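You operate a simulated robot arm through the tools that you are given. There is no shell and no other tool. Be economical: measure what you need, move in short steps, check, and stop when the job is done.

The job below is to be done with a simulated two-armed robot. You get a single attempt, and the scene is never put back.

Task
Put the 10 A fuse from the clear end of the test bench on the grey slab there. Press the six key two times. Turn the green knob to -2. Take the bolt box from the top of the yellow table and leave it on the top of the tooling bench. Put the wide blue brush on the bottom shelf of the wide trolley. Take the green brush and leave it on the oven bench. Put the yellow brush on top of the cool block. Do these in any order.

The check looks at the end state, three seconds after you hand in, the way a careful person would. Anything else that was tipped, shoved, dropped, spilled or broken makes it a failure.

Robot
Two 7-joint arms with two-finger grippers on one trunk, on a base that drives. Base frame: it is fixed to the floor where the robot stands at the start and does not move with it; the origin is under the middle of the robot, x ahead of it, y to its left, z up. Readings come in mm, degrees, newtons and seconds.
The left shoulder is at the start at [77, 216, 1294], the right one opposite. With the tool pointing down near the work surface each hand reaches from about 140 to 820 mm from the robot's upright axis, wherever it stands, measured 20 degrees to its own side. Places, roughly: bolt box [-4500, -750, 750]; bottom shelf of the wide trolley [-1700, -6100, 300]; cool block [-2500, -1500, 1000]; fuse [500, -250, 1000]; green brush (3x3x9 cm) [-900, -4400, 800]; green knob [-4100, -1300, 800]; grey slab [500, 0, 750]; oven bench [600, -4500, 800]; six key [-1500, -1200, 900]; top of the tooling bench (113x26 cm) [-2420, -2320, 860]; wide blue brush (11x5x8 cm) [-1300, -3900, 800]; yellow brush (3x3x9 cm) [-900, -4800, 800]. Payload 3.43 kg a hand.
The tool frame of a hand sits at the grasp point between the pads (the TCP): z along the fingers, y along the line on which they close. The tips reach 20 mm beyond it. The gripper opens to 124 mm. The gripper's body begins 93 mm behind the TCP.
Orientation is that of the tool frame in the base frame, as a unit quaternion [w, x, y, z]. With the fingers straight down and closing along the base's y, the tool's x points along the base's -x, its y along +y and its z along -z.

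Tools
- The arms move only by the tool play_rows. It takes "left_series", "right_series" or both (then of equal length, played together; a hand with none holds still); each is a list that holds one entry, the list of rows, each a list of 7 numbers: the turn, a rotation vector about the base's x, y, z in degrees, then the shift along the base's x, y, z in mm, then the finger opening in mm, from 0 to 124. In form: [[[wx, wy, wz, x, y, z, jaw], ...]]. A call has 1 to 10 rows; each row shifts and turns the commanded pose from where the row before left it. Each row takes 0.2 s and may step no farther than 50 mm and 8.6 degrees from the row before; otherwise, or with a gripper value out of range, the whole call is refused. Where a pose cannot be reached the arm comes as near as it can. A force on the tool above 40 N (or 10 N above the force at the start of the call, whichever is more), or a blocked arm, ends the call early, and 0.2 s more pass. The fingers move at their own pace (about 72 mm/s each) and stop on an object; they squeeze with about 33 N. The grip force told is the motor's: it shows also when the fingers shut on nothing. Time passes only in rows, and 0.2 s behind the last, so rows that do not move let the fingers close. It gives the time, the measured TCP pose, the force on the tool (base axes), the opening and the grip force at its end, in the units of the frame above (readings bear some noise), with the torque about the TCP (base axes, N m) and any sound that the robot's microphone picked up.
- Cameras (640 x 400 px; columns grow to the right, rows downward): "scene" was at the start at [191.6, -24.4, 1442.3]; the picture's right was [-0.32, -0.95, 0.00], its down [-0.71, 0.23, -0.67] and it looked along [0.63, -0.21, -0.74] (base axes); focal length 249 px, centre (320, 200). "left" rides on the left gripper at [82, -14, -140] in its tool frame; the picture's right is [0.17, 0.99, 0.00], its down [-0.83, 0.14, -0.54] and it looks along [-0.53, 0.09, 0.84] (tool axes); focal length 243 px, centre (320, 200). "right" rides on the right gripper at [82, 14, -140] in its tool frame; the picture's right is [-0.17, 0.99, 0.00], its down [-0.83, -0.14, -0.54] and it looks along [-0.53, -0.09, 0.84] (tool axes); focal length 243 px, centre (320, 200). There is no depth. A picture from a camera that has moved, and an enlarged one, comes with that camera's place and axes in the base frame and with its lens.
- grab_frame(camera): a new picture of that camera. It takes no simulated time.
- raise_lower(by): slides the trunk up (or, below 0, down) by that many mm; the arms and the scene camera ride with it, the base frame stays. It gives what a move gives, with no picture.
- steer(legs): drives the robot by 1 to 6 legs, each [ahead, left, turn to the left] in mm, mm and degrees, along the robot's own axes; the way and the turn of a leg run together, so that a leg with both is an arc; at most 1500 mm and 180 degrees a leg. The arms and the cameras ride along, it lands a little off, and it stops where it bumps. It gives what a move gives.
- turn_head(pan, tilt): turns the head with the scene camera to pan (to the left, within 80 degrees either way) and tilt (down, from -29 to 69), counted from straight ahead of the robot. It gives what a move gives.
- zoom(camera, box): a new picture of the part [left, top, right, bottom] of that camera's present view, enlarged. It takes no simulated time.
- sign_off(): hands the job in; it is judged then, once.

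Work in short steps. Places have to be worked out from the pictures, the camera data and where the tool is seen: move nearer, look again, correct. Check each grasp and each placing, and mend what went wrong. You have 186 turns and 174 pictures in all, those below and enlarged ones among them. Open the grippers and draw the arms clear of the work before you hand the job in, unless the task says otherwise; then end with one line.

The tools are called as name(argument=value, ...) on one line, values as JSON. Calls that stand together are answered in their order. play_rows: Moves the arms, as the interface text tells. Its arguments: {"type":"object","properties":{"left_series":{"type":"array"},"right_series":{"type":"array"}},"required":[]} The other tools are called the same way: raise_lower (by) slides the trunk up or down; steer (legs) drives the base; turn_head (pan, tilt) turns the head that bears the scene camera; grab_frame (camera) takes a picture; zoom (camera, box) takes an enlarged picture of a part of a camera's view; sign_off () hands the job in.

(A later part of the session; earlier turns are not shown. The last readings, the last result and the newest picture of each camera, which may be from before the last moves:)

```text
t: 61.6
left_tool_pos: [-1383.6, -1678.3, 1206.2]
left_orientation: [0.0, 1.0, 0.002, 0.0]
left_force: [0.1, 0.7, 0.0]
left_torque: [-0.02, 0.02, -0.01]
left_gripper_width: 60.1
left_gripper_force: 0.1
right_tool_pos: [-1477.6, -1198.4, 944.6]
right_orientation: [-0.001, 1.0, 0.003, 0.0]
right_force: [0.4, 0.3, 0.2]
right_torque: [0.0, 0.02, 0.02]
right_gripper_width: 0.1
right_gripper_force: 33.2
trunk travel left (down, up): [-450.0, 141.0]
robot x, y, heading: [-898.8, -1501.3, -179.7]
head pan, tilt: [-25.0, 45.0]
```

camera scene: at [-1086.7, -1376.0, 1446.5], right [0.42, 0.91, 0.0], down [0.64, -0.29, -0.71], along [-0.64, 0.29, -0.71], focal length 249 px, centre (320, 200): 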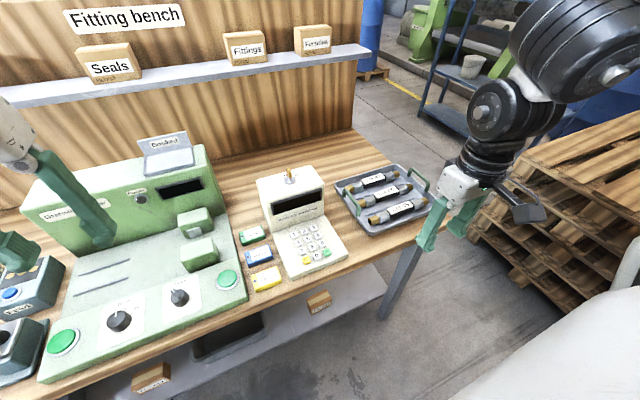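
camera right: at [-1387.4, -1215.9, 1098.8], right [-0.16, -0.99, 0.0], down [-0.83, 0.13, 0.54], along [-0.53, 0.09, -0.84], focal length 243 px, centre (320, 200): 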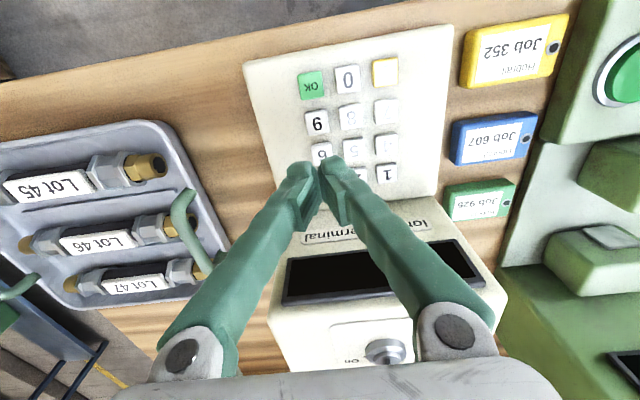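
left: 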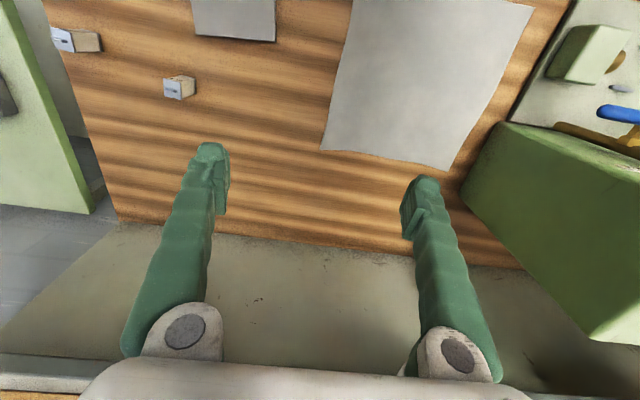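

Now I descend to just above the key with a small y correction.

play_rows(right_series=[[[0, 0, 0, 1, -3, -30, 0], [0, 0, 0, 0, 0, -11, 0], [0, 0, 0, 0, 0, -3, 0], [0, 0, 0, 0, 0, 0, 0]]])

zoom(camera="right", box=[240, 60, 440, 230])

zoom(camera="scene", box=[290, 180, 370, 245])

```text
t: 62.6
left_tool_pos: [-1384.0, -1677.6, 1208.4]
left_orientation: [0.0, 1.0, 0.003, 0.0]
left_force: [0.6, 0.1, 0.3]
left_torque: [-0.01, -0.04, 0.0]
left_gripper_width: 60.0
left_gripper_force: 0.1
right_tool_pos: [-1477.3, -1201.8, 900.9]
right_orientation: [0.0, 1.0, 0.003, -0.001]
right_force: [-0.8, 0.4, 1.0]
right_torque: [0.01, 0.02, -0.01]
right_gripper_width: 6.2
right_gripper_force: 34.5
trunk travel left (down, up): [-450.0, 141.0]
robot x, y, heading: [-904.1, -1501.9, -179.7]
head pan, tilt: [-25.0, 45.0]
```

```text
2.35 times, centred on (340, 145) of right
camera zoom: at [-1395.0, -1214.7, 1040.1], right [-0.16, -0.99, 0.0], down [-0.83, 0.13, 0.54], along [-0.53, 0.09, -0.84], focal length 571 px, centre (273, 329)
```

zoom: 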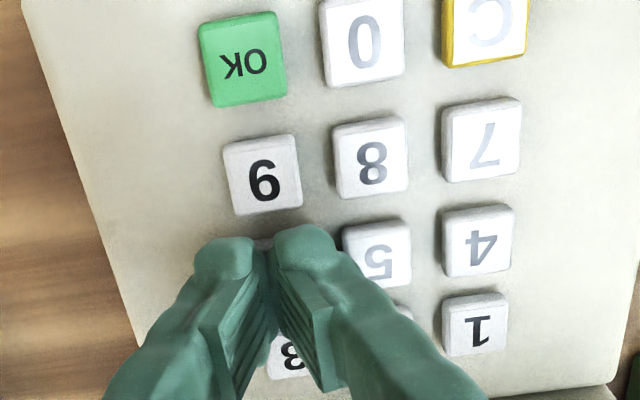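

```text
6.15 times, centred on (330, 212) of scene
camera zoom: at [-1097.8, -1470.4, 1446.5], right [0.42, 0.91, 0.0], down [0.64, -0.29, -0.71], along [-0.64, 0.29, -0.71], focal length 1531 px, centre (258, 123)
```

zoom: 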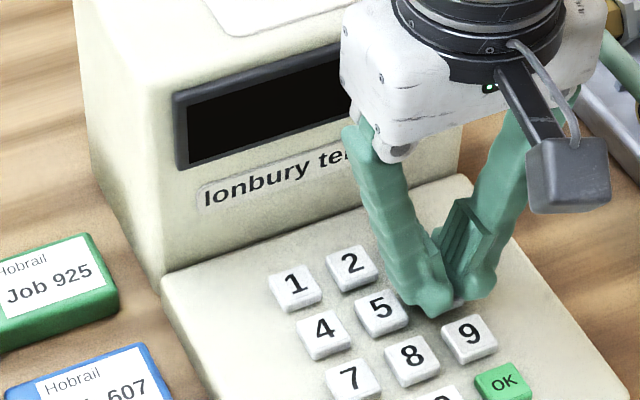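

The opening reads 6.2 mm oddly. I take a fresh reading without moving.

play_rows(right_series=[[[0, 0, 0, 0, 0, 0, 0]]])

zoom(camera="scene", box=[330, 200, 370, 235])

```text
t: 63.0
left_tool_pos: [-1385.1, -1677.8, 1208.2]
left_orientation: [0.0, 1.0, 0.003, 0.0]
left_force: [-0.4, -0.1, -0.3]
left_torque: [0.02, 0.02, 0.01]
left_gripper_width: 59.5
left_gripper_force: 0.1
right_tool_pos: [-1476.8, -1203.4, 900.9]
right_orientation: [0.0, 1.0, 0.004, 0.0]
right_force: [-0.6, 0.6, 0.4]
right_torque: [0.01, -0.01, -0.01]
right_gripper_width: 5.9
right_gripper_force: 34.5
trunk travel left (down, up): [-450.0, 141.0]
robot x, y, heading: [-901.3, -1505.9, -179.4]
head pan, tilt: [-25.0, 45.0]
```

```text
11.43 times, centred on (350, 218) of scene
camera zoom: at [-1097.6, -1470.6, 1446.5], right [0.42, 0.91, 0.0], down [0.64, -0.29, -0.71], along [-0.64, 0.29, -0.71], focal length 2844 px, centre (-23, 0)
```

zoom: 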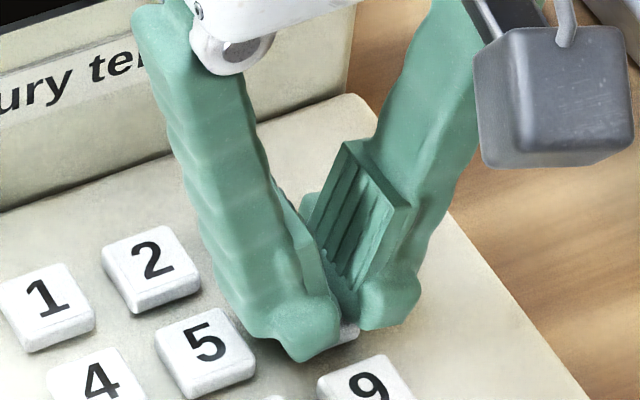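

The two tips meeting on the key get pushed apart. I'll rise and press with a single finger instead (fingers opened to 50 mm, the outer one hanging past the keypad's free side).

play_rows(right_series=[[[0, 0, 0, 0, 0, 20, 0], [0, 0, 0, 0, 0, 20, 10], [0, 0, 0, 0, 30, 0, 50], [0, 0, 0, 0, 0, 0, 50], [0, 0, 0, 0, 0, 0, 50]]])

zoom(camera="right", box=[220, 60, 460, 230])

zoom(camera="scene", box=[290, 180, 370, 245])

```text
t: 64.2
left_tool_pos: [-1384.2, -1678.7, 1208.6]
left_orientation: [0.0, 1.0, 0.002, -0.001]
left_force: [-1.4, 0.2, 0.6]
left_torque: [0.0, 0.01, 0.04]
left_gripper_width: 59.9
left_gripper_force: 0.0
right_tool_pos: [-1477.5, -1170.7, 941.6]
right_orientation: [0.0, 1.0, 0.004, -0.001]
right_force: [0.3, -0.2, -0.1]
right_torque: [0.01, -0.01, -0.02]
right_gripper_width: 50.1
right_gripper_force: 0.0
trunk travel left (down, up): [-450.0, 141.0]
robot x, y, heading: [-903.8, -1506.2, -179.5]
head pan, tilt: [-25.0, 45.0]
```

```text
2.35 times, centred on (340, 145) of right
camera zoom: at [-1394.9, -1183.8, 1080.5], right [-0.16, -0.99, 0.0], down [-0.83, 0.13, 0.54], along [-0.53, 0.09, -0.84], focal length 571 px, centre (273, 329)
```

zoom: 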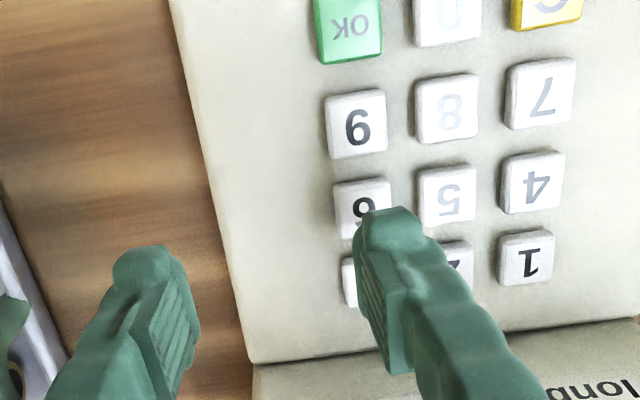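

```text
6.15 times, centred on (330, 212) of scene
camera zoom: at [-1097.7, -1470.9, 1446.5], right [0.42, 0.91, 0.0], down [0.64, -0.29, -0.71], along [-0.64, 0.29, -0.71], focal length 1531 px, centre (258, 123)
```

zoom: 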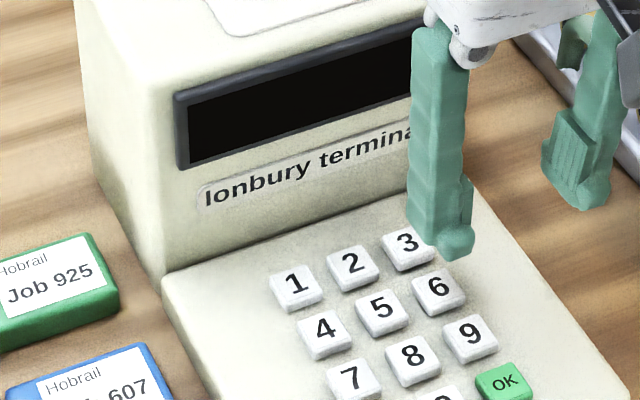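

The single fingertip is centred on the 6 (key at about [-1475.5, -1204]). I descend near contact, then press slowly.

play_rows(right_series=[[[0, 0, 0, 2, 0, -25, 50], [0, 0, 0, 0, 0, -12, 50], [0, 0, 0, 0, 0, -2, 50], [0, 0, 0, 0, 0, -2, 50], [0, 0, 0, 0, 0, 0, 50]]])

zoom(camera="scene", box=[310, 190, 370, 240])

```text
t: 65.4
left_tool_pos: [-1384.2, -1678.0, 1208.8]
left_orientation: [-0.001, 1.0, 0.002, 0.0]
left_force: [0.0, 1.2, -0.3]
left_torque: [-0.01, 0.0, -0.02]
left_gripper_width: 60.0
left_gripper_force: 0.0
right_tool_pos: [-1476.8, -1173.2, 899.7]
right_orientation: [0.001, 1.0, 0.004, -0.001]
right_force: [-2.2, -0.7, 6.4]
right_torque: [-0.2, 0.01, -0.09]
right_gripper_width: 49.8
right_gripper_force: 0.1
trunk travel left (down, up): [-450.0, 141.0]
robot x, y, heading: [-904.2, -1504.3, -179.7]
head pan, tilt: [-25.0, 45.0]
heard: click
```

```text
8.00 times, centred on (340, 215) of scene
camera zoom: at [-1097.4, -1470.7, 1446.6], right [0.42, 0.91, 0.0], down [0.64, -0.29, -0.71], along [-0.64, 0.29, -0.71], focal length 1990 px, centre (160, 80)
```

zoom: 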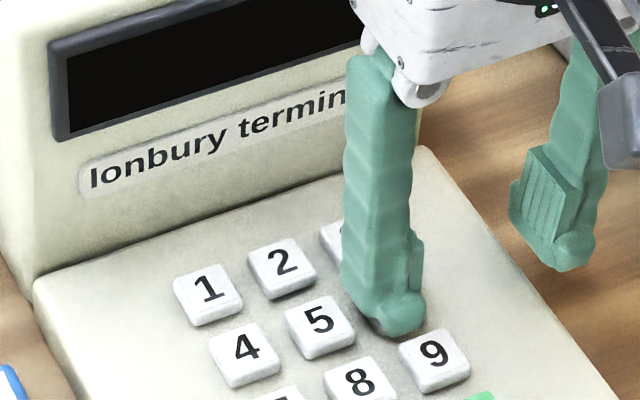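

One click heard. I release fully and press again the same way.

play_rows(right_series=[[[0, 0, 0, 0, 0, 8, 50], [0, 0, 0, 0, 0, 8, 50], [0, 0, 0, 0, 0, 0, 50]]])

play_rows(right_series=[[[0, 0, 0, 0, 0, -8, 50], [0, 0, 0, 0, 0, -6, 50], [0, 0, 0, 0, 0, -2, 50], [0, 0, 0, 0, 0, 0, 50]]])

```text
t: 66.2
left_tool_pos: [-1383.9, -1677.7, 1208.9]
left_orientation: [0.0, 1.0, 0.002, 0.0]
left_force: [1.0, -0.5, -0.3]
left_torque: [0.0, 0.01, 0.01]
left_gripper_width: 60.1
left_gripper_force: 0.1
right_tool_pos: [-1475.8, -1172.2, 914.9]
right_orientation: [-0.001, 1.0, 0.004, 0.0]
right_force: [0.6, 0.1, 0.6]
right_torque: [0.02, 0.0, -0.01]
right_gripper_width: 50.0
right_gripper_force: 0.0
trunk travel left (down, up): [-450.0, 141.0]
robot x, y, heading: [-904.5, -1504.9, -179.6]
head pan, tilt: [-25.0, 45.0]
```

```text
t: 67.2
left_tool_pos: [-1384.1, -1679.2, 1207.5]
left_orientation: [0.0, 1.0, 0.003, 0.0]
left_force: [0.2, 0.3, 0.2]
left_torque: [-0.02, 0.0, 0.0]
left_gripper_width: 60.0
left_gripper_force: 0.1
right_tool_pos: [-1476.2, -1174.3, 900.3]
right_orientation: [-0.001, 1.0, 0.003, 0.0]
right_force: [0.2, -0.1, 4.2]
right_torque: [-0.13, -0.01, -0.01]
right_gripper_width: 50.0
right_gripper_force: 0.0
trunk travel left (down, up): [-450.0, 141.0]
robot x, y, heading: [-905.0, -1505.0, -179.5]
head pan, tilt: [-25.0, 45.0]
heard: click
```

Second click heard. I raise the right hand clear and look at the keypad and surroundings.

play_rows(right_series=[[[0, 0, 0, 0, 0, 30, 50], [0, 0, 0, 0, 0, 50, 50], [0, 0, 0, 0, 0, 50, 50], [0, 0, 0, 40, 15, 10, 50], [0, 0, 0, 40, 15, 10, 50], [0, 0, 0, 40, 15, 0, 50], [0, 0, 0, 40, 10, 0, 50], [0, 0, 0, 40, 10, 0, 50]]])

steer(legs=[[-400, 0, 0]])

turn_head(pan=0, tilt=12)

grab_frame(camera="scene")

turn_head(pan=70, tilt=15)

grab_frame(camera="scene")

```text
t: 69.0
left_tool_pos: [-1381.9, -1676.0, 1207.8]
left_orientation: [0.0, 1.0, 0.002, 0.001]
left_force: [0.6, 1.3, -0.1]
left_torque: [0.03, 0.01, 0.01]
left_gripper_width: 60.1
left_gripper_force: 0.2
right_tool_pos: [-1272.5, -1102.8, 1049.7]
right_orientation: [0.0, 1.0, 0.004, -0.001]
right_force: [0.7, -1.0, 0.0]
right_torque: [0.0, 0.02, -0.04]
right_gripper_width: 50.0
right_gripper_force: 0.1
trunk travel left (down, up): [-450.0, 141.0]
robot x, y, heading: [-904.3, -1504.0, -179.7]
head pan, tilt: [-25.0, 45.0]
```

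```text
t: 72.0
left_tool_pos: [-980.9, -1675.7, 1206.2]
left_orientation: [0.0, 1.0, 0.003, 0.001]
left_force: [-0.5, -0.2, 0.8]
left_torque: [0.0, 0.0, 0.01]
left_gripper_width: 60.1
left_gripper_force: 0.1
right_tool_pos: [-872.4, -1100.1, 1048.2]
right_orientation: [0.0, 1.0, 0.003, -0.001]
right_force: [0.0, 0.0, 0.0]
right_torque: [0.01, -0.01, -0.02]
right_gripper_width: 49.9
right_gripper_force: 0.0
trunk travel left (down, up): [-450.0, 141.0]
robot x, y, heading: [-503.8, -1503.4, -179.7]
head pan, tilt: [-25.0, 45.0]
```

```text
t: 72.9
left_tool_pos: [-980.6, -1675.3, 1208.3]
left_orientation: [0.0, 1.0, 0.003, 0.001]
left_force: [0.3, 0.4, -0.7]
left_torque: [-0.02, 0.01, 0.01]
left_gripper_width: 60.2
left_gripper_force: 0.0
right_tool_pos: [-871.5, -1099.9, 1048.2]
right_orientation: [0.0, 1.0, 0.003, 0.0]
right_force: [0.4, -0.6, -0.2]
right_torque: [0.03, -0.03, -0.01]
right_gripper_width: 49.9
right_gripper_force: 0.1
trunk travel left (down, up): [-450.0, 141.0]
robot x, y, heading: [-501.7, -1499.3, -179.7]
head pan, tilt: [0.0, 12.0]
```

```text
135 pictures are left
camera scene: at [-714.0, -1501.8, 1498.1], right [-0.01, 1.0, 0.0], down [0.21, 0.0, -0.98], along [-0.98, -0.01, -0.21], focal length 249 px, centre (320, 200)
```

scene: 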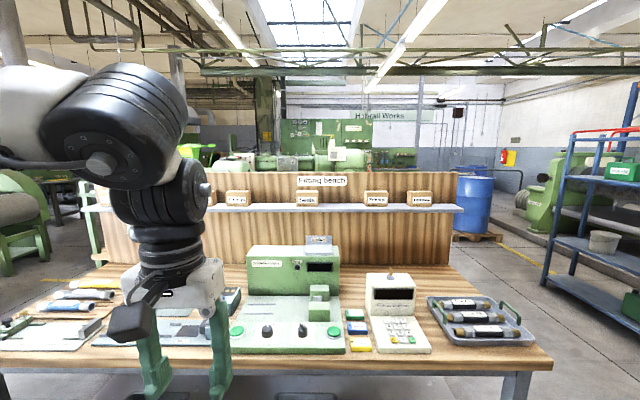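

```text
t: 74.3
left_tool_pos: [-980.4, -1673.6, 1207.8]
left_orientation: [0.0, 1.0, 0.002, 0.0]
left_force: [0.3, 0.1, 0.7]
left_torque: [0.0, 0.01, 0.0]
left_gripper_width: 60.0
left_gripper_force: 0.1
right_tool_pos: [-871.0, -1099.8, 1050.6]
right_orientation: [0.0, 1.0, 0.004, 0.0]
right_force: [-1.3, 0.1, 0.4]
right_torque: [-0.03, 0.0, 0.0]
right_gripper_width: 50.0
right_gripper_force: 0.0
trunk travel left (down, up): [-450.0, 141.0]
robot x, y, heading: [-499.9, -1499.1, -179.7]
head pan, tilt: [70.0, 15.0]
```

```text
134 pictures are left
camera scene: at [-652.0, -1589.2, 1493.3], right [-0.94, 0.34, 0.0], down [0.09, 0.24, -0.97], along [-0.32, -0.91, -0.26], focal length 249 px, centre (320, 200)
```

scene: 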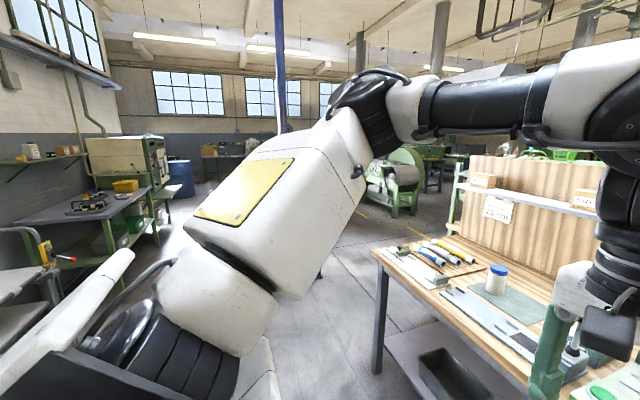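

Now the brushes to the south. I turn to face -y, drive down the aisle and look.

steer(legs=[[0, 0, 90], [1250, 100, 0]])

turn_head(pan=-10, tilt=25)

grab_frame(camera="scene")

```text
t: 87.5
left_tool_pos: [-226.1, -3245.3, 1208.2]
left_orientation: [0.0, 0.71, 0.705, 0.0]
left_force: [-1.2, -0.4, 0.1]
left_torque: [0.01, 0.03, 0.02]
left_gripper_width: 59.7
left_gripper_force: 0.2
right_tool_pos: [-800.1, -3126.6, 1049.0]
right_orientation: [0.0, 0.709, 0.705, 0.001]
right_force: [-0.2, -0.8, -0.6]
right_torque: [-0.01, 0.0, 0.04]
right_gripper_width: 49.9
right_gripper_force: 0.2
trunk travel left (down, up): [-450.0, 141.0]
robot x, y, heading: [-395.2, -2759.6, -90.1]
head pan, tilt: [70.0, 15.0]
```

```text
t: 89.0
left_tool_pos: [-226.6, -3242.7, 1208.6]
left_orientation: [-0.001, 0.71, 0.705, 0.0]
left_force: [-0.9, -1.0, -0.1]
left_torque: [-0.03, -0.01, 0.01]
left_gripper_width: 60.0
left_gripper_force: 0.0
right_tool_pos: [-800.6, -3127.7, 1048.6]
right_orientation: [0.0, 0.71, 0.705, 0.0]
right_force: [1.1, -0.2, 0.1]
right_torque: [0.01, 0.02, 0.01]
right_gripper_width: 50.0
right_gripper_force: 0.0
trunk travel left (down, up): [-450.0, 141.0]
robot x, y, heading: [-391.7, -2763.4, -90.4]
head pan, tilt: [-10.0, 25.0]
```

```text
133 pictures are left
camera scene: at [-412.9, -2970.1, 1477.1], right [-0.98, 0.18, 0.0], down [0.08, 0.42, -0.91], along [-0.16, -0.89, -0.42], focal length 249 px, centre (320, 200)
```

scene: 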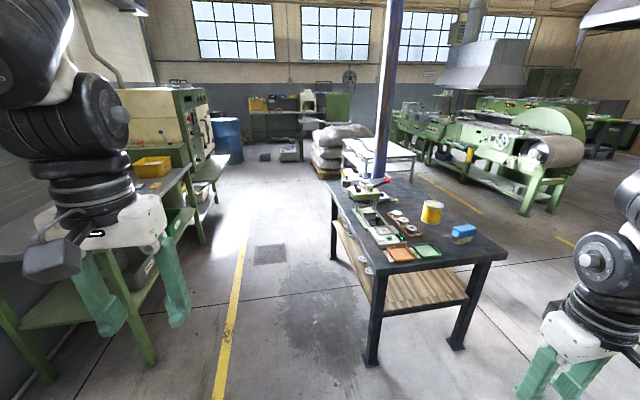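

The black table holds the brushes. I zoom in to identify them.

zoom(camera="scene", box=[320, 130, 520, 280])

zoom(camera="scene", box=[0, 90, 260, 250])

```text
2.67 times, centred on (420, 205) of scene
camera zoom: at [-412.9, -2970.1, 1477.1], right [-0.98, 0.18, 0.0], down [0.08, 0.42, -0.91], along [-0.16, -0.89, -0.42], focal length 664 px, centre (53, 187)
```

zoom: 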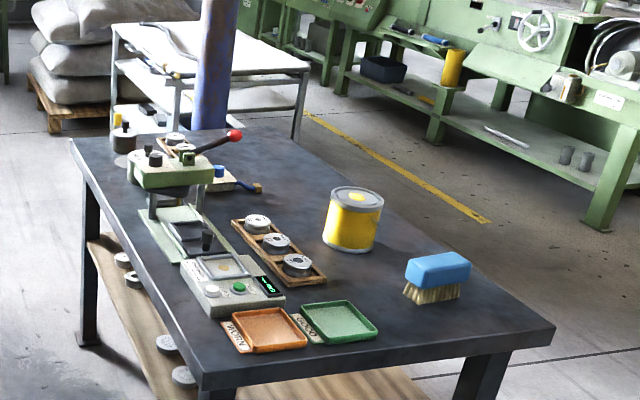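

```text
2.46 times, centred on (130, 170) of scene
camera zoom: at [-412.9, -2970.1, 1477.1], right [-0.98, 0.18, 0.0], down [0.08, 0.42, -0.91], along [-0.16, -0.89, -0.42], focal length 612 px, centre (788, 274)
```

zoom: 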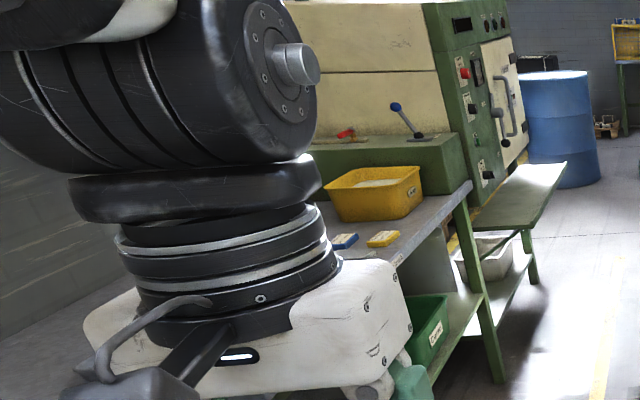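

The blue brush is at about [-1250, -3830]; the other brushes should be farther down the table. I drive along the aisle between table and oven bench, then turn to face the table.

steer(legs=[[600, 200, 0], [1050, 0, 0], [0, 0, -90]])

turn_head(pan=0, tilt=35)

grab_frame(camera="scene")

```text
t: 104.7
left_tool_pos: [-716.5, -4550.5, 1206.6]
left_orientation: [0.001, 1.0, -0.025, 0.0]
left_force: [0.9, 0.4, 0.0]
left_torque: [-0.01, 0.01, 0.01]
left_gripper_width: 60.1
left_gripper_force: 0.1
right_tool_pos: [-574.2, -3981.6, 1048.9]
right_orientation: [0.0, 1.0, -0.026, 0.0]
right_force: [-0.3, -0.6, 0.1]
right_torque: [0.0, 0.0, 0.0]
right_gripper_width: 50.1
right_gripper_force: 0.1
trunk travel left (down, up): [-450.0, 141.0]
robot x, y, heading: [-224.2, -4401.7, 177.1]
head pan, tilt: [-10.0, 25.0]
```

```text
t: 105.4
left_tool_pos: [-717.0, -4550.9, 1208.8]
left_orientation: [0.0, 1.0, -0.026, 0.0]
left_force: [0.7, -0.7, 0.6]
left_torque: [-0.02, 0.04, 0.0]
left_gripper_width: 59.9
left_gripper_force: 0.0
right_tool_pos: [-573.3, -3981.9, 1048.1]
right_orientation: [0.0, 1.0, -0.026, 0.0]
right_force: [-0.1, 0.0, 0.1]
right_torque: [-0.01, 0.03, 0.0]
right_gripper_width: 50.0
right_gripper_force: 0.0
trunk travel left (down, up): [-450.0, 141.0]
robot x, y, heading: [-228.7, -4400.7, 177.0]
head pan, tilt: [0.0, 35.0]
```

```text
130 pictures are left
camera scene: at [-434.5, -4393.8, 1461.3], right [0.05, 1.0, 0.0], down [0.57, -0.03, -0.82], along [-0.82, 0.04, -0.57], focal length 249 px, centre (320, 200)
```

scene: 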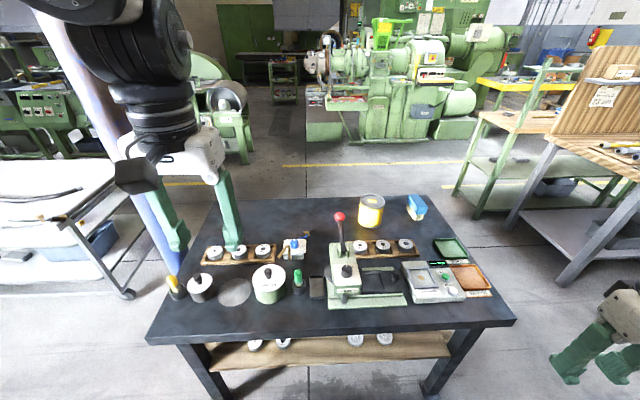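

The green brush is near [-890, -4438] and the yellow near [-900, -4796], both upright. I zoom for detail.

zoom(camera="scene", box=[150, 220, 330, 330])

grab_frame(camera="left")

```text
3.56 times, centred on (240, 275) of scene
camera zoom: at [-434.5, -4393.8, 1461.3], right [0.05, 1.0, 0.0], down [0.57, -0.03, -0.82], along [-0.82, 0.04, -0.57], focal length 885 px, centre (604, -67)
```

zoom: 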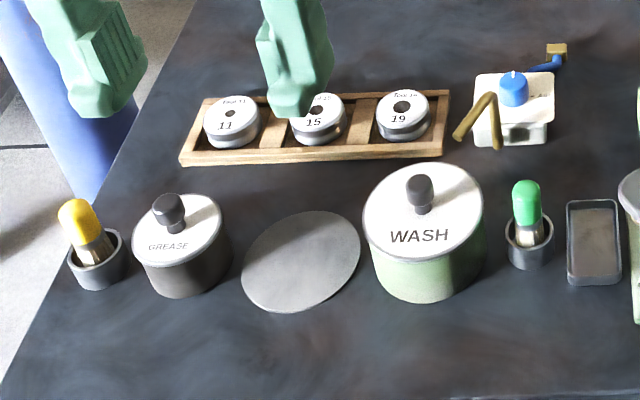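

```text
128 pictures are left
camera left: at [-633.6, -4541.2, 1349.2], right [0.11, -0.99, 0.0], down [-0.84, -0.1, 0.54], along [-0.54, -0.06, -0.84], focal length 243 px, centre (320, 200)
```

left: 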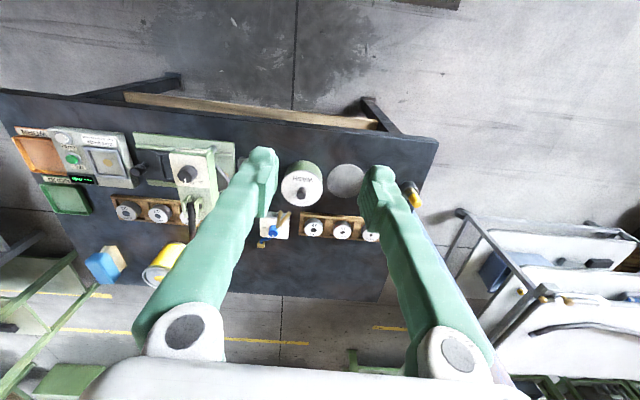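

Each brush stands in a small cup between neighbours spaced along y, so I'll grip with the fingers closing along x. I rotate both grippers 90° outward first.

play_rows(left_series=[[[0, 0, -8.5, 0, 0, 0, 60], [0, 0, -8.5, 0, 0, 0, 60], [0, 0, -8.5, 0, 0, 0, 60], [0, 0, -8.5, 0, 0, 0, 60], [0, 0, -8.5, 0, 0, 0, 60], [0, 0, -8.5, 0, 0, 0, 60], [0, 0, -8.5, 0, 0, 0, 60], [0, 0, -8.5, 0, 0, 0, 60], [0, 0, -8.5, 0, 0, 0, 60], [0, 0, -8.5, 0, 0, 0, 60]]], right_series=[[[0, 0, 8.5, 0, 0, 0, 60], [0, 0, 8.5, 0, 0, 0, 60], [0, 0, 8.5, 0, 0, 0, 60], [0, 0, 8.5, 0, 0, 0, 60], [0, 0, 8.5, 0, 0, 0, 60], [0, 0, 8.5, 0, 0, 0, 60], [0, 0, 8.5, 0, 0, 0, 60], [0, 0, 8.5, 0, 0, 0, 60], [0, 0, 8.5, 0, 0, 0, 60], [0, 0, 8.5, 0, 0, 0, 60]]])

steer(legs=[[0, 150, 3]])

grab_frame(camera="scene")

```text
t: 107.6
left_tool_pos: [-716.8, -4550.8, 1208.7]
left_orientation: [0.0, 0.718, -0.696, -0.001]
left_force: [0.0, 0.2, -0.7]
left_torque: [0.03, 0.03, -0.03]
left_gripper_width: 60.0
left_gripper_force: 0.0
right_tool_pos: [-573.5, -3983.2, 1049.5]
right_orientation: [0.001, 0.753, 0.658, 0.0]
right_force: [0.2, -0.1, -0.1]
right_torque: [0.02, -0.04, 0.01]
right_gripper_width: 60.1
right_gripper_force: 0.1
trunk travel left (down, up): [-450.0, 141.0]
robot x, y, heading: [-224.3, -4404.8, 177.2]
head pan, tilt: [0.0, 35.0]
```

```text
t: 110.3
left_tool_pos: [-711.5, -4730.7, 1208.8]
left_orientation: [0.0, 0.739, -0.674, 0.001]
left_force: [0.0, -0.5, -0.9]
left_torque: [0.02, -0.01, -0.02]
left_gripper_width: 60.0
left_gripper_force: 0.1
right_tool_pos: [-600.2, -4155.9, 1048.3]
right_orientation: [0.0, 0.736, 0.677, 0.0]
right_force: [-0.2, -0.2, 0.3]
right_torque: [0.01, 0.0, -0.03]
right_gripper_width: 60.2
right_gripper_force: 0.1
trunk travel left (down, up): [-450.0, 141.0]
robot x, y, heading: [-227.0, -4556.3, -179.6]
head pan, tilt: [0.0, 35.0]
```

```text
127 pictures are left
camera scene: at [-438.3, -4557.3, 1461.3], right [-0.01, 1.0, 0.0], down [0.57, 0.0, -0.82], along [-0.82, 0.0, -0.57], focal length 249 px, centre (320, 200)
```

scene: 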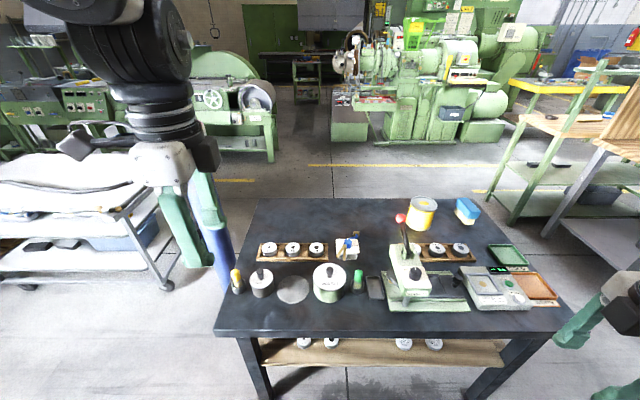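

Orientation is within 5° of the goal. I zoom on the yellow brush area from the new position for triangulation.

zoom(camera="scene", box=[215, 240, 375, 320])

grab_frame(camera="left")

```text
4.00 times, centred on (295, 280) of scene
camera zoom: at [-438.3, -4557.3, 1461.3], right [-0.01, 1.0, 0.0], down [0.57, 0.0, -0.82], along [-0.82, 0.0, -0.57], focal length 995 px, centre (420, -120)
```

zoom: 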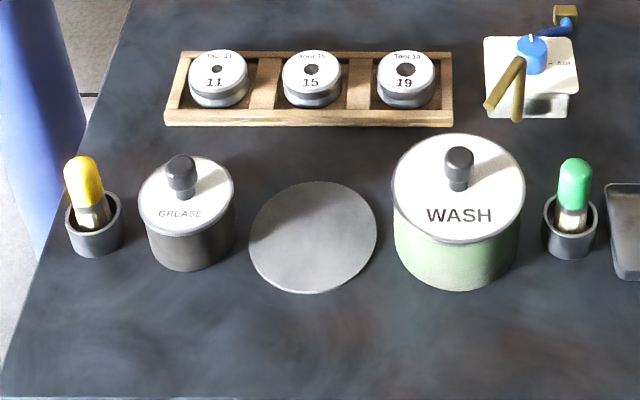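

```text
125 pictures are left
camera left: at [-690.0, -4810.8, 1349.1], right [-0.97, -0.25, 0.0], down [-0.21, 0.81, 0.54], along [-0.14, 0.52, -0.84], focal length 243 px, centre (320, 200)
```

left: 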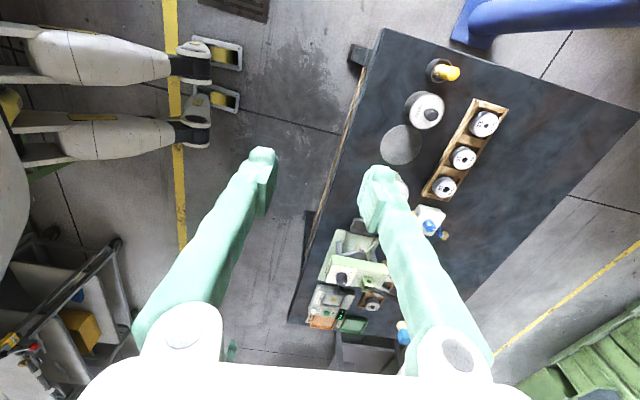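

Triangulation puts the yellow brush top near [-955, -4830, 820], so the table is around z 735. I move the base 120 mm closer, then bring the left hand above and slightly short of the brush.

steer(legs=[[120, 0, 0]])

play_rows(left_series=[[[0, 0, -5, -20, -15, -30, 60], [0, 0, 0, -20, -15, -35, 60], [0, 0, 0, -20, -15, -35, 60], [0, 0, 0, -20, -15, -35, 60], [0, 0, 0, -20, -15, -35, 60], [0, 0, 0, -20, -15, -35, 60], [0, 0, 0, 0, -10, -35, 60], [0, 0, 0, 0, 0, 0, 60]]])

grab_frame(camera="left")

grab_frame(camera="scene")

```text
t: 111.7
left_tool_pos: [-825.7, -4730.9, 1208.8]
left_orientation: [0.001, 0.739, -0.674, -0.001]
left_force: [-0.3, -0.4, -0.1]
left_torque: [0.02, 0.02, -0.01]
left_gripper_width: 60.0
left_gripper_force: 0.1
right_tool_pos: [-715.3, -4156.7, 1050.8]
right_orientation: [-0.001, 0.736, 0.677, -0.001]
right_force: [0.1, 0.0, -0.8]
right_torque: [-0.01, 0.04, 0.03]
right_gripper_width: 60.0
right_gripper_force: 0.1
trunk travel left (down, up): [-450.0, 141.0]
robot x, y, heading: [-346.1, -4560.2, -179.9]
head pan, tilt: [0.0, 35.0]
```

```text
t: 113.5
left_tool_pos: [-945.6, -4830.8, 971.3]
left_orientation: [0.002, 0.708, -0.706, 0.001]
left_force: [0.0, 0.2, -0.6]
left_torque: [-0.01, 0.0, 0.03]
left_gripper_width: 59.9
left_gripper_force: 0.0
right_tool_pos: [-715.7, -4158.1, 1050.5]
right_orientation: [0.0, 0.736, 0.677, -0.001]
right_force: [0.1, -0.1, 0.4]
right_torque: [0.0, 0.01, 0.0]
right_gripper_width: 60.0
right_gripper_force: 0.0
trunk travel left (down, up): [-450.0, 141.0]
robot x, y, heading: [-347.0, -4557.5, -179.8]
head pan, tilt: [0.0, 35.0]
```

```text
124 pictures are left
camera left: at [-931.3, -4912.2, 1112.0], right [-0.99, -0.17, 0.0], down [-0.14, 0.83, 0.54], along [-0.09, 0.53, -0.84], focal length 243 px, centre (320, 200)
```

left: 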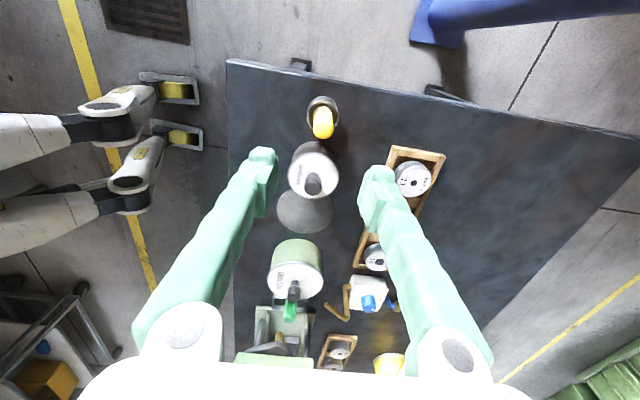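

```text
123 pictures are left
camera scene: at [-553.1, -4557.9, 1461.4], right [-0.01, 1.0, 0.0], down [0.57, 0.0, -0.82], along [-0.82, -0.01, -0.57], focal length 249 px, centre (320, 200)
```

scene: 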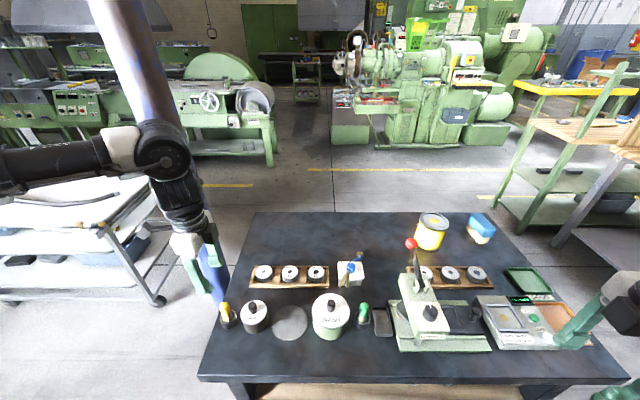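

The brush is below the hand. I lower to z ≈ 900 and refine.

play_rows(left_series=[[[0, 0, 0, -5, 5, -35, 60], [0, 0, 0, 0, 0, -35, 60], [0, 0, 0, 0, 0, 0, 60]]])

grab_frame(camera="left")

zoom(camera="scene", box=[170, 220, 290, 340])

```text
t: 114.2
left_tool_pos: [-953.7, -4825.1, 901.7]
left_orientation: [0.001, 0.708, -0.706, -0.001]
left_force: [0.2, -0.5, 0.4]
left_torque: [0.02, 0.01, -0.02]
left_gripper_width: 60.1
left_gripper_force: 0.1
right_tool_pos: [-714.6, -4156.8, 1050.1]
right_orientation: [0.0, 0.735, 0.678, 0.0]
right_force: [1.0, 0.3, -0.8]
right_torque: [0.02, 0.01, 0.01]
right_gripper_width: 60.0
right_gripper_force: 0.0
trunk travel left (down, up): [-450.0, 141.0]
robot x, y, heading: [-344.5, -4557.4, -179.5]
head pan, tilt: [0.0, 35.0]
```

```text
122 pictures are left
camera left: at [-937.2, -4907.5, 1042.7], right [-0.99, -0.17, 0.0], down [-0.14, 0.83, 0.54], along [-0.09, 0.53, -0.84], focal length 243 px, centre (320, 200)
```

left: 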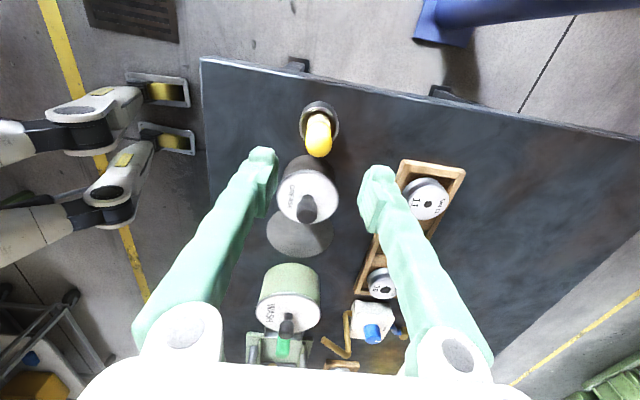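

```text
3.33 times, centred on (230, 280) of scene
camera zoom: at [-552.8, -4558.3, 1461.4], right [-0.01, 1.0, 0.0], down [0.57, 0.0, -0.82], along [-0.82, 0.0, -0.57], focal length 829 px, centre (620, -67)
```

zoom: 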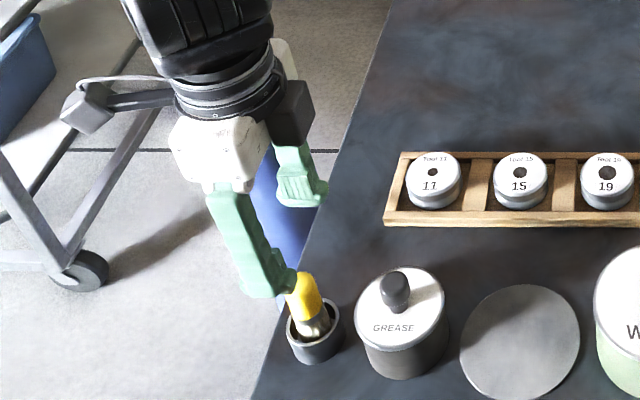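

The TCP is over the brush (top about [-955, -4827, 825]). I descend to z ≈ 840 and look again.

play_rows(left_series=[[[0, 0, 0, -1, -2, -30, 60], [0, 0, 0, 0, 0, -30, 60], [0, 0, 0, 0, 0, 0, 60]]])

grab_frame(camera="left")

zoom(camera="scene", box=[190, 240, 270, 340])

```text
t: 115.0
left_tool_pos: [-954.1, -4825.8, 838.3]
left_orientation: [0.001, 0.708, -0.706, -0.001]
left_force: [-0.6, 0.2, 0.2]
left_torque: [0.01, 0.01, -0.02]
left_gripper_width: 59.7
left_gripper_force: 0.1
right_tool_pos: [-716.3, -4156.5, 1049.9]
right_orientation: [0.0, 0.736, 0.677, 0.0]
right_force: [-0.8, -0.1, 0.1]
right_torque: [-0.02, 0.03, -0.04]
right_gripper_width: 59.9
right_gripper_force: 0.1
trunk travel left (down, up): [-450.0, 141.0]
robot x, y, heading: [-342.2, -4555.0, -179.6]
head pan, tilt: [0.0, 35.0]
```

```text
120 pictures are left
camera left: at [-938.4, -4908.8, 980.0], right [-0.99, -0.17, 0.0], down [-0.14, 0.83, 0.54], along [-0.09, 0.53, -0.84], focal length 243 px, centre (320, 200)
```

left: 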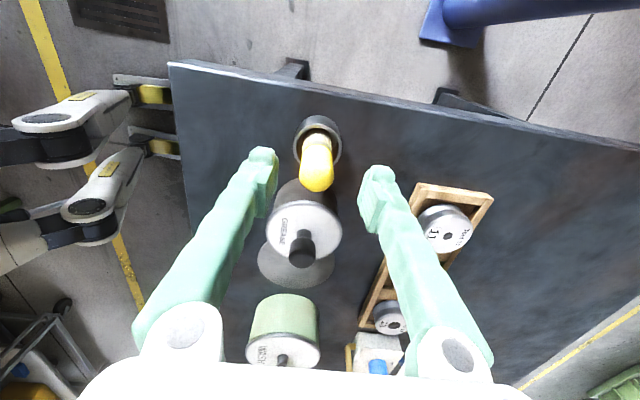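

```text
4.00 times, centred on (230, 290) of scene
camera zoom: at [-553.1, -4558.3, 1461.4], right [-0.01, 1.0, 0.0], down [0.57, 0.0, -0.82], along [-0.82, 0.0, -0.57], focal length 995 px, centre (680, -160)
```

zoom: 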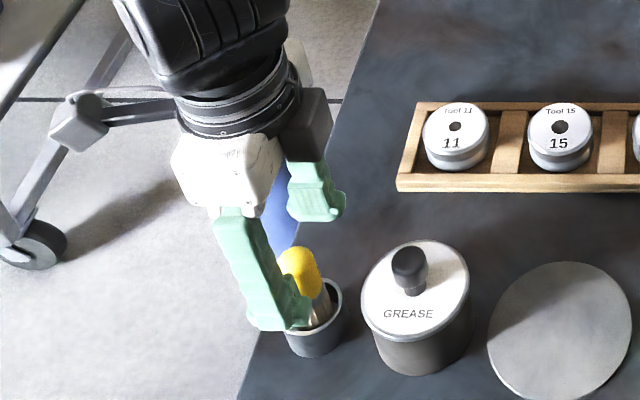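

The brush is centred between the fingers with its top about at TCP height. I go down 30 mm and close.

play_rows(left_series=[[[0, 0, 0, -1, 0, -15, 60], [0, 0, 0, 0, 0, -12, 60], [0, 0, 0, 0, 0, 0, 10], [0, 0, 0, 0, 0, 0, 10], [0, 0, 0, 0, 0, 0, 10], [0, 0, 0, 0, 0, 0, 10]]])

grab_frame(camera="left")

```text
t: 116.5
left_tool_pos: [-955.3, -4826.2, 812.3]
left_orientation: [0.0, 0.709, -0.706, 0.0]
left_force: [0.0, -0.3, -0.1]
left_torque: [-0.03, 0.02, 0.02]
left_gripper_width: 24.2
left_gripper_force: 32.7
right_tool_pos: [-716.8, -4156.6, 1050.0]
right_orientation: [0.0, 0.736, 0.677, 0.0]
right_force: [0.9, -0.2, 0.2]
right_torque: [0.01, 0.02, -0.04]
right_gripper_width: 59.9
right_gripper_force: 0.1
trunk travel left (down, up): [-450.0, 141.0]
robot x, y, heading: [-347.3, -4556.8, -179.7]
head pan, tilt: [0.0, 35.0]
```

```text
118 pictures are left
camera left: at [-940.5, -4908.2, 953.1], right [-0.99, -0.17, 0.0], down [-0.14, 0.83, 0.54], along [-0.09, 0.53, -0.84], focal length 243 px, centre (320, 200)
```

left: 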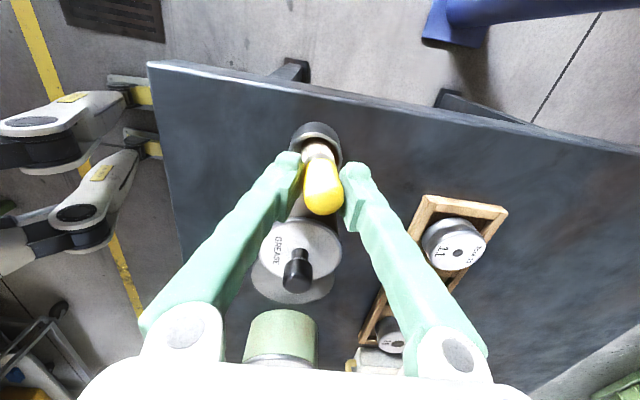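

Gripped (24 mm). I lift straight up out of the cup.

play_rows(left_series=[[[0, 0, 0, 0, 0, 20, 10], [0, 0, 0, 0, 0, 30, 10], [0, 0, 0, 0, 0, 40, 10], [0, 0, 0, 0, 0, 45, 10], [0, 0, 0, 0, 0, 45, 10], [0, 0, 0, 0, 0, 30, 10], [0, 0, 0, 0, 0, 0, 10]]])

grab_frame(camera="scene")

```text
t: 118.0
left_tool_pos: [-955.1, -4829.0, 1020.9]
left_orientation: [0.0, 0.708, -0.706, 0.0]
left_force: [0.2, 0.2, 0.0]
left_torque: [0.02, 0.0, 0.02]
left_gripper_width: 24.1
left_gripper_force: 33.3
right_tool_pos: [-716.5, -4157.2, 1049.5]
right_orientation: [0.0, 0.735, 0.678, 0.001]
right_force: [-0.5, -0.5, -0.2]
right_torque: [-0.01, -0.02, -0.02]
right_gripper_width: 59.9
right_gripper_force: 0.1
trunk travel left (down, up): [-450.0, 141.0]
robot x, y, heading: [-343.1, -4561.5, -179.9]
head pan, tilt: [0.0, 35.0]
```

```text
117 pictures are left
camera scene: at [-553.9, -4558.8, 1461.2], right [-0.01, 1.0, 0.0], down [0.57, 0.0, -0.82], along [-0.82, 0.0, -0.57], focal length 249 px, centre (320, 200)
```

scene: 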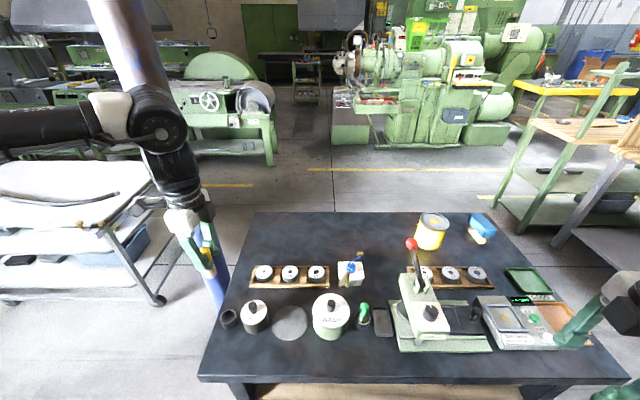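

The yellow brush is out and the cup stays. I draw the left hand back toward the robot, then shift the base left for the right hand to reach the green brush.

play_rows(left_series=[[[0, 0, 0, 30, 5, 10, 10], [0, 0, 0, 40, 5, 10, 10], [0, 0, 0, 40, 5, 10, 10], [0, 0, 0, 40, 5, 0, 10], [0, 0, 0, 40, 0, 0, 10], [0, 0, 0, 30, 0, 0, 10]]], right_series=[[[0, 0, 5, -10, 0, 0, 60], [0, 0, 0, -20, 0, 0, 60], [0, 0, 0, -20, 0, 0, 60], [0, 0, 0, -20, 0, 0, 60], [0, 0, 0, -20, 0, 0, 60], [0, 0, 0, 0, 0, 0, 60]]])

steer(legs=[[0, 125, 0]])

grab_frame(camera="right")

grab_frame(camera="scene")

```text
t: 119.5
left_tool_pos: [-734.1, -4808.9, 1048.7]
left_orientation: [0.002, 0.709, -0.705, 0.0]
left_force: [-0.6, -0.2, -0.5]
left_torque: [0.0, 0.01, 0.0]
left_gripper_width: 24.3
left_gripper_force: 32.8
right_tool_pos: [-806.4, -4158.0, 1047.3]
right_orientation: [0.0, 0.705, 0.709, 0.0]
right_force: [0.4, -0.7, -0.4]
right_torque: [0.0, -0.03, 0.02]
right_gripper_width: 60.1
right_gripper_force: 0.0
trunk travel left (down, up): [-450.0, 141.0]
robot x, y, heading: [-347.4, -4559.3, -179.6]
head pan, tilt: [0.0, 35.0]
```

```text
t: 121.8
left_tool_pos: [-736.5, -4931.2, 1049.8]
left_orientation: [0.0, 0.707, -0.707, 0.0]
left_force: [-0.3, 0.4, 0.2]
left_torque: [-0.01, 0.0, 0.0]
left_gripper_width: 24.4
left_gripper_force: 33.2
right_tool_pos: [-804.6, -4279.8, 1047.3]
right_orientation: [0.0, 0.708, 0.707, -0.001]
right_force: [-0.1, 0.2, -0.1]
right_torque: [0.0, -0.01, -0.02]
right_gripper_width: 60.0
right_gripper_force: 0.0
trunk travel left (down, up): [-450.0, 141.0]
robot x, y, heading: [-348.7, -4683.1, -179.8]
head pan, tilt: [0.0, 35.0]
```

```text
116 pictures are left
camera right: at [-790.9, -4196.0, 1186.8], right [0.99, -0.17, 0.0], down [-0.14, -0.83, 0.54], along [-0.09, -0.53, -0.84], focal length 243 px, centre (320, 200)
```

right: 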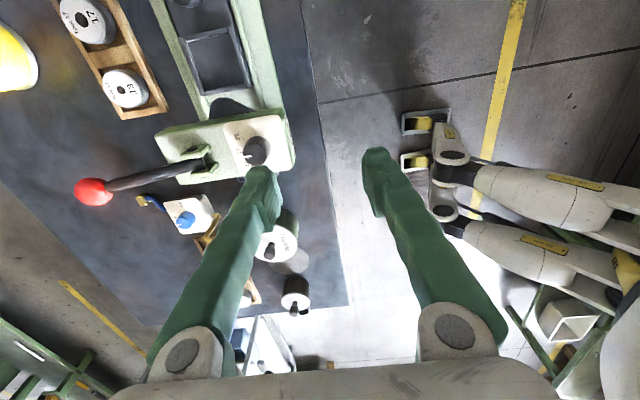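

```text
115 pictures are left
camera scene: at [-553.0, -4682.0, 1461.3], right [0.0, 1.0, 0.0], down [0.57, 0.0, -0.82], along [-0.82, 0.0, -0.57], focal length 249 px, centre (320, 200)
```

scene: 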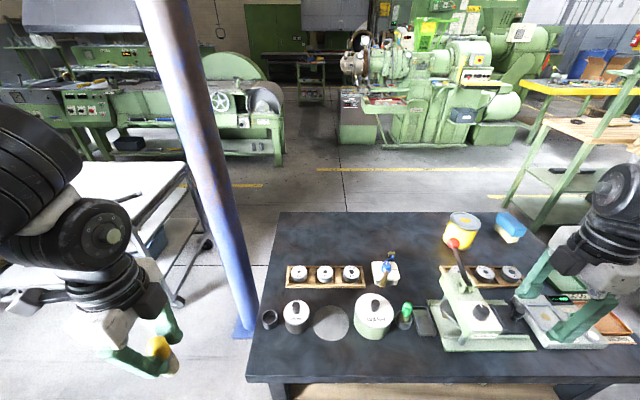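

The press parts reach at most z ≈ 940, so travelling at z ≥ 1000 is safe. I bring the right hand above the green brush near [-950, -4440].

play_rows(right_series=[[[0, 0, 0, -30, -32, 0, 60], [0, 0, 0, -30, -32, 0, 60], [0, 0, 0, -30, -32, 0, 60], [0, 0, 0, -30, -32, -10, 60], [0, 0, 0, -27, -32, -20, 60], [0, 0, 0, 0, 0, -35, 60], [0, 0, 0, 0, 0, -25, 60], [0, 0, 0, 0, 0, 0, 60]]])

grab_frame(camera="right")

zoom(camera="scene", box=[340, 220, 500, 340])

```text
t: 123.6
left_tool_pos: [-736.3, -4932.4, 1050.2]
left_orientation: [0.0, -0.706, 0.708, 0.0]
left_force: [-0.3, -0.7, -1.0]
left_torque: [0.02, -0.03, -0.02]
left_gripper_width: 24.2
left_gripper_force: 32.8
right_tool_pos: [-935.2, -4417.9, 967.0]
right_orientation: [0.0, 0.707, 0.707, 0.0]
right_force: [0.2, -0.1, 0.9]
right_torque: [-0.01, 0.02, -0.01]
right_gripper_width: 59.8
right_gripper_force: 0.0
right hand out of reach, approached as far as the arm can: row 5
trunk travel left (down, up): [-450.0, 141.0]
robot x, y, heading: [-347.0, -4684.0, -179.9]
head pan, tilt: [0.0, 35.0]
```

```text
114 pictures are left
camera right: at [-921.2, -4334.4, 1107.5], right [0.99, -0.17, 0.0], down [-0.14, -0.83, 0.54], along [-0.09, -0.53, -0.84], focal length 243 px, centre (320, 200)
```

right: 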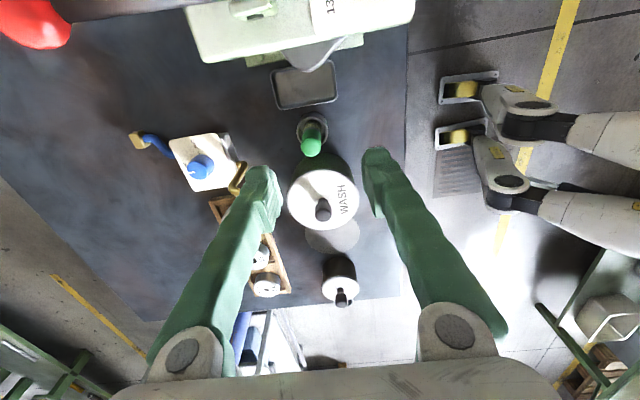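

```text
3.33 times, centred on (420, 280) of scene
camera zoom: at [-552.5, -4682.6, 1461.4], right [0.0, 1.0, 0.0], down [0.57, 0.0, -0.82], along [-0.82, 0.0, -0.57], focal length 829 px, centre (-13, -67)
```

zoom: 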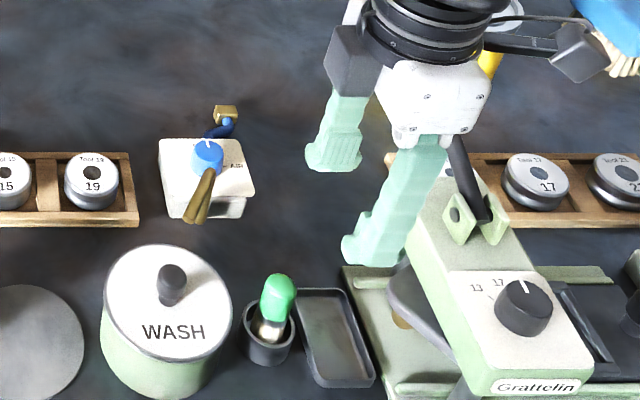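

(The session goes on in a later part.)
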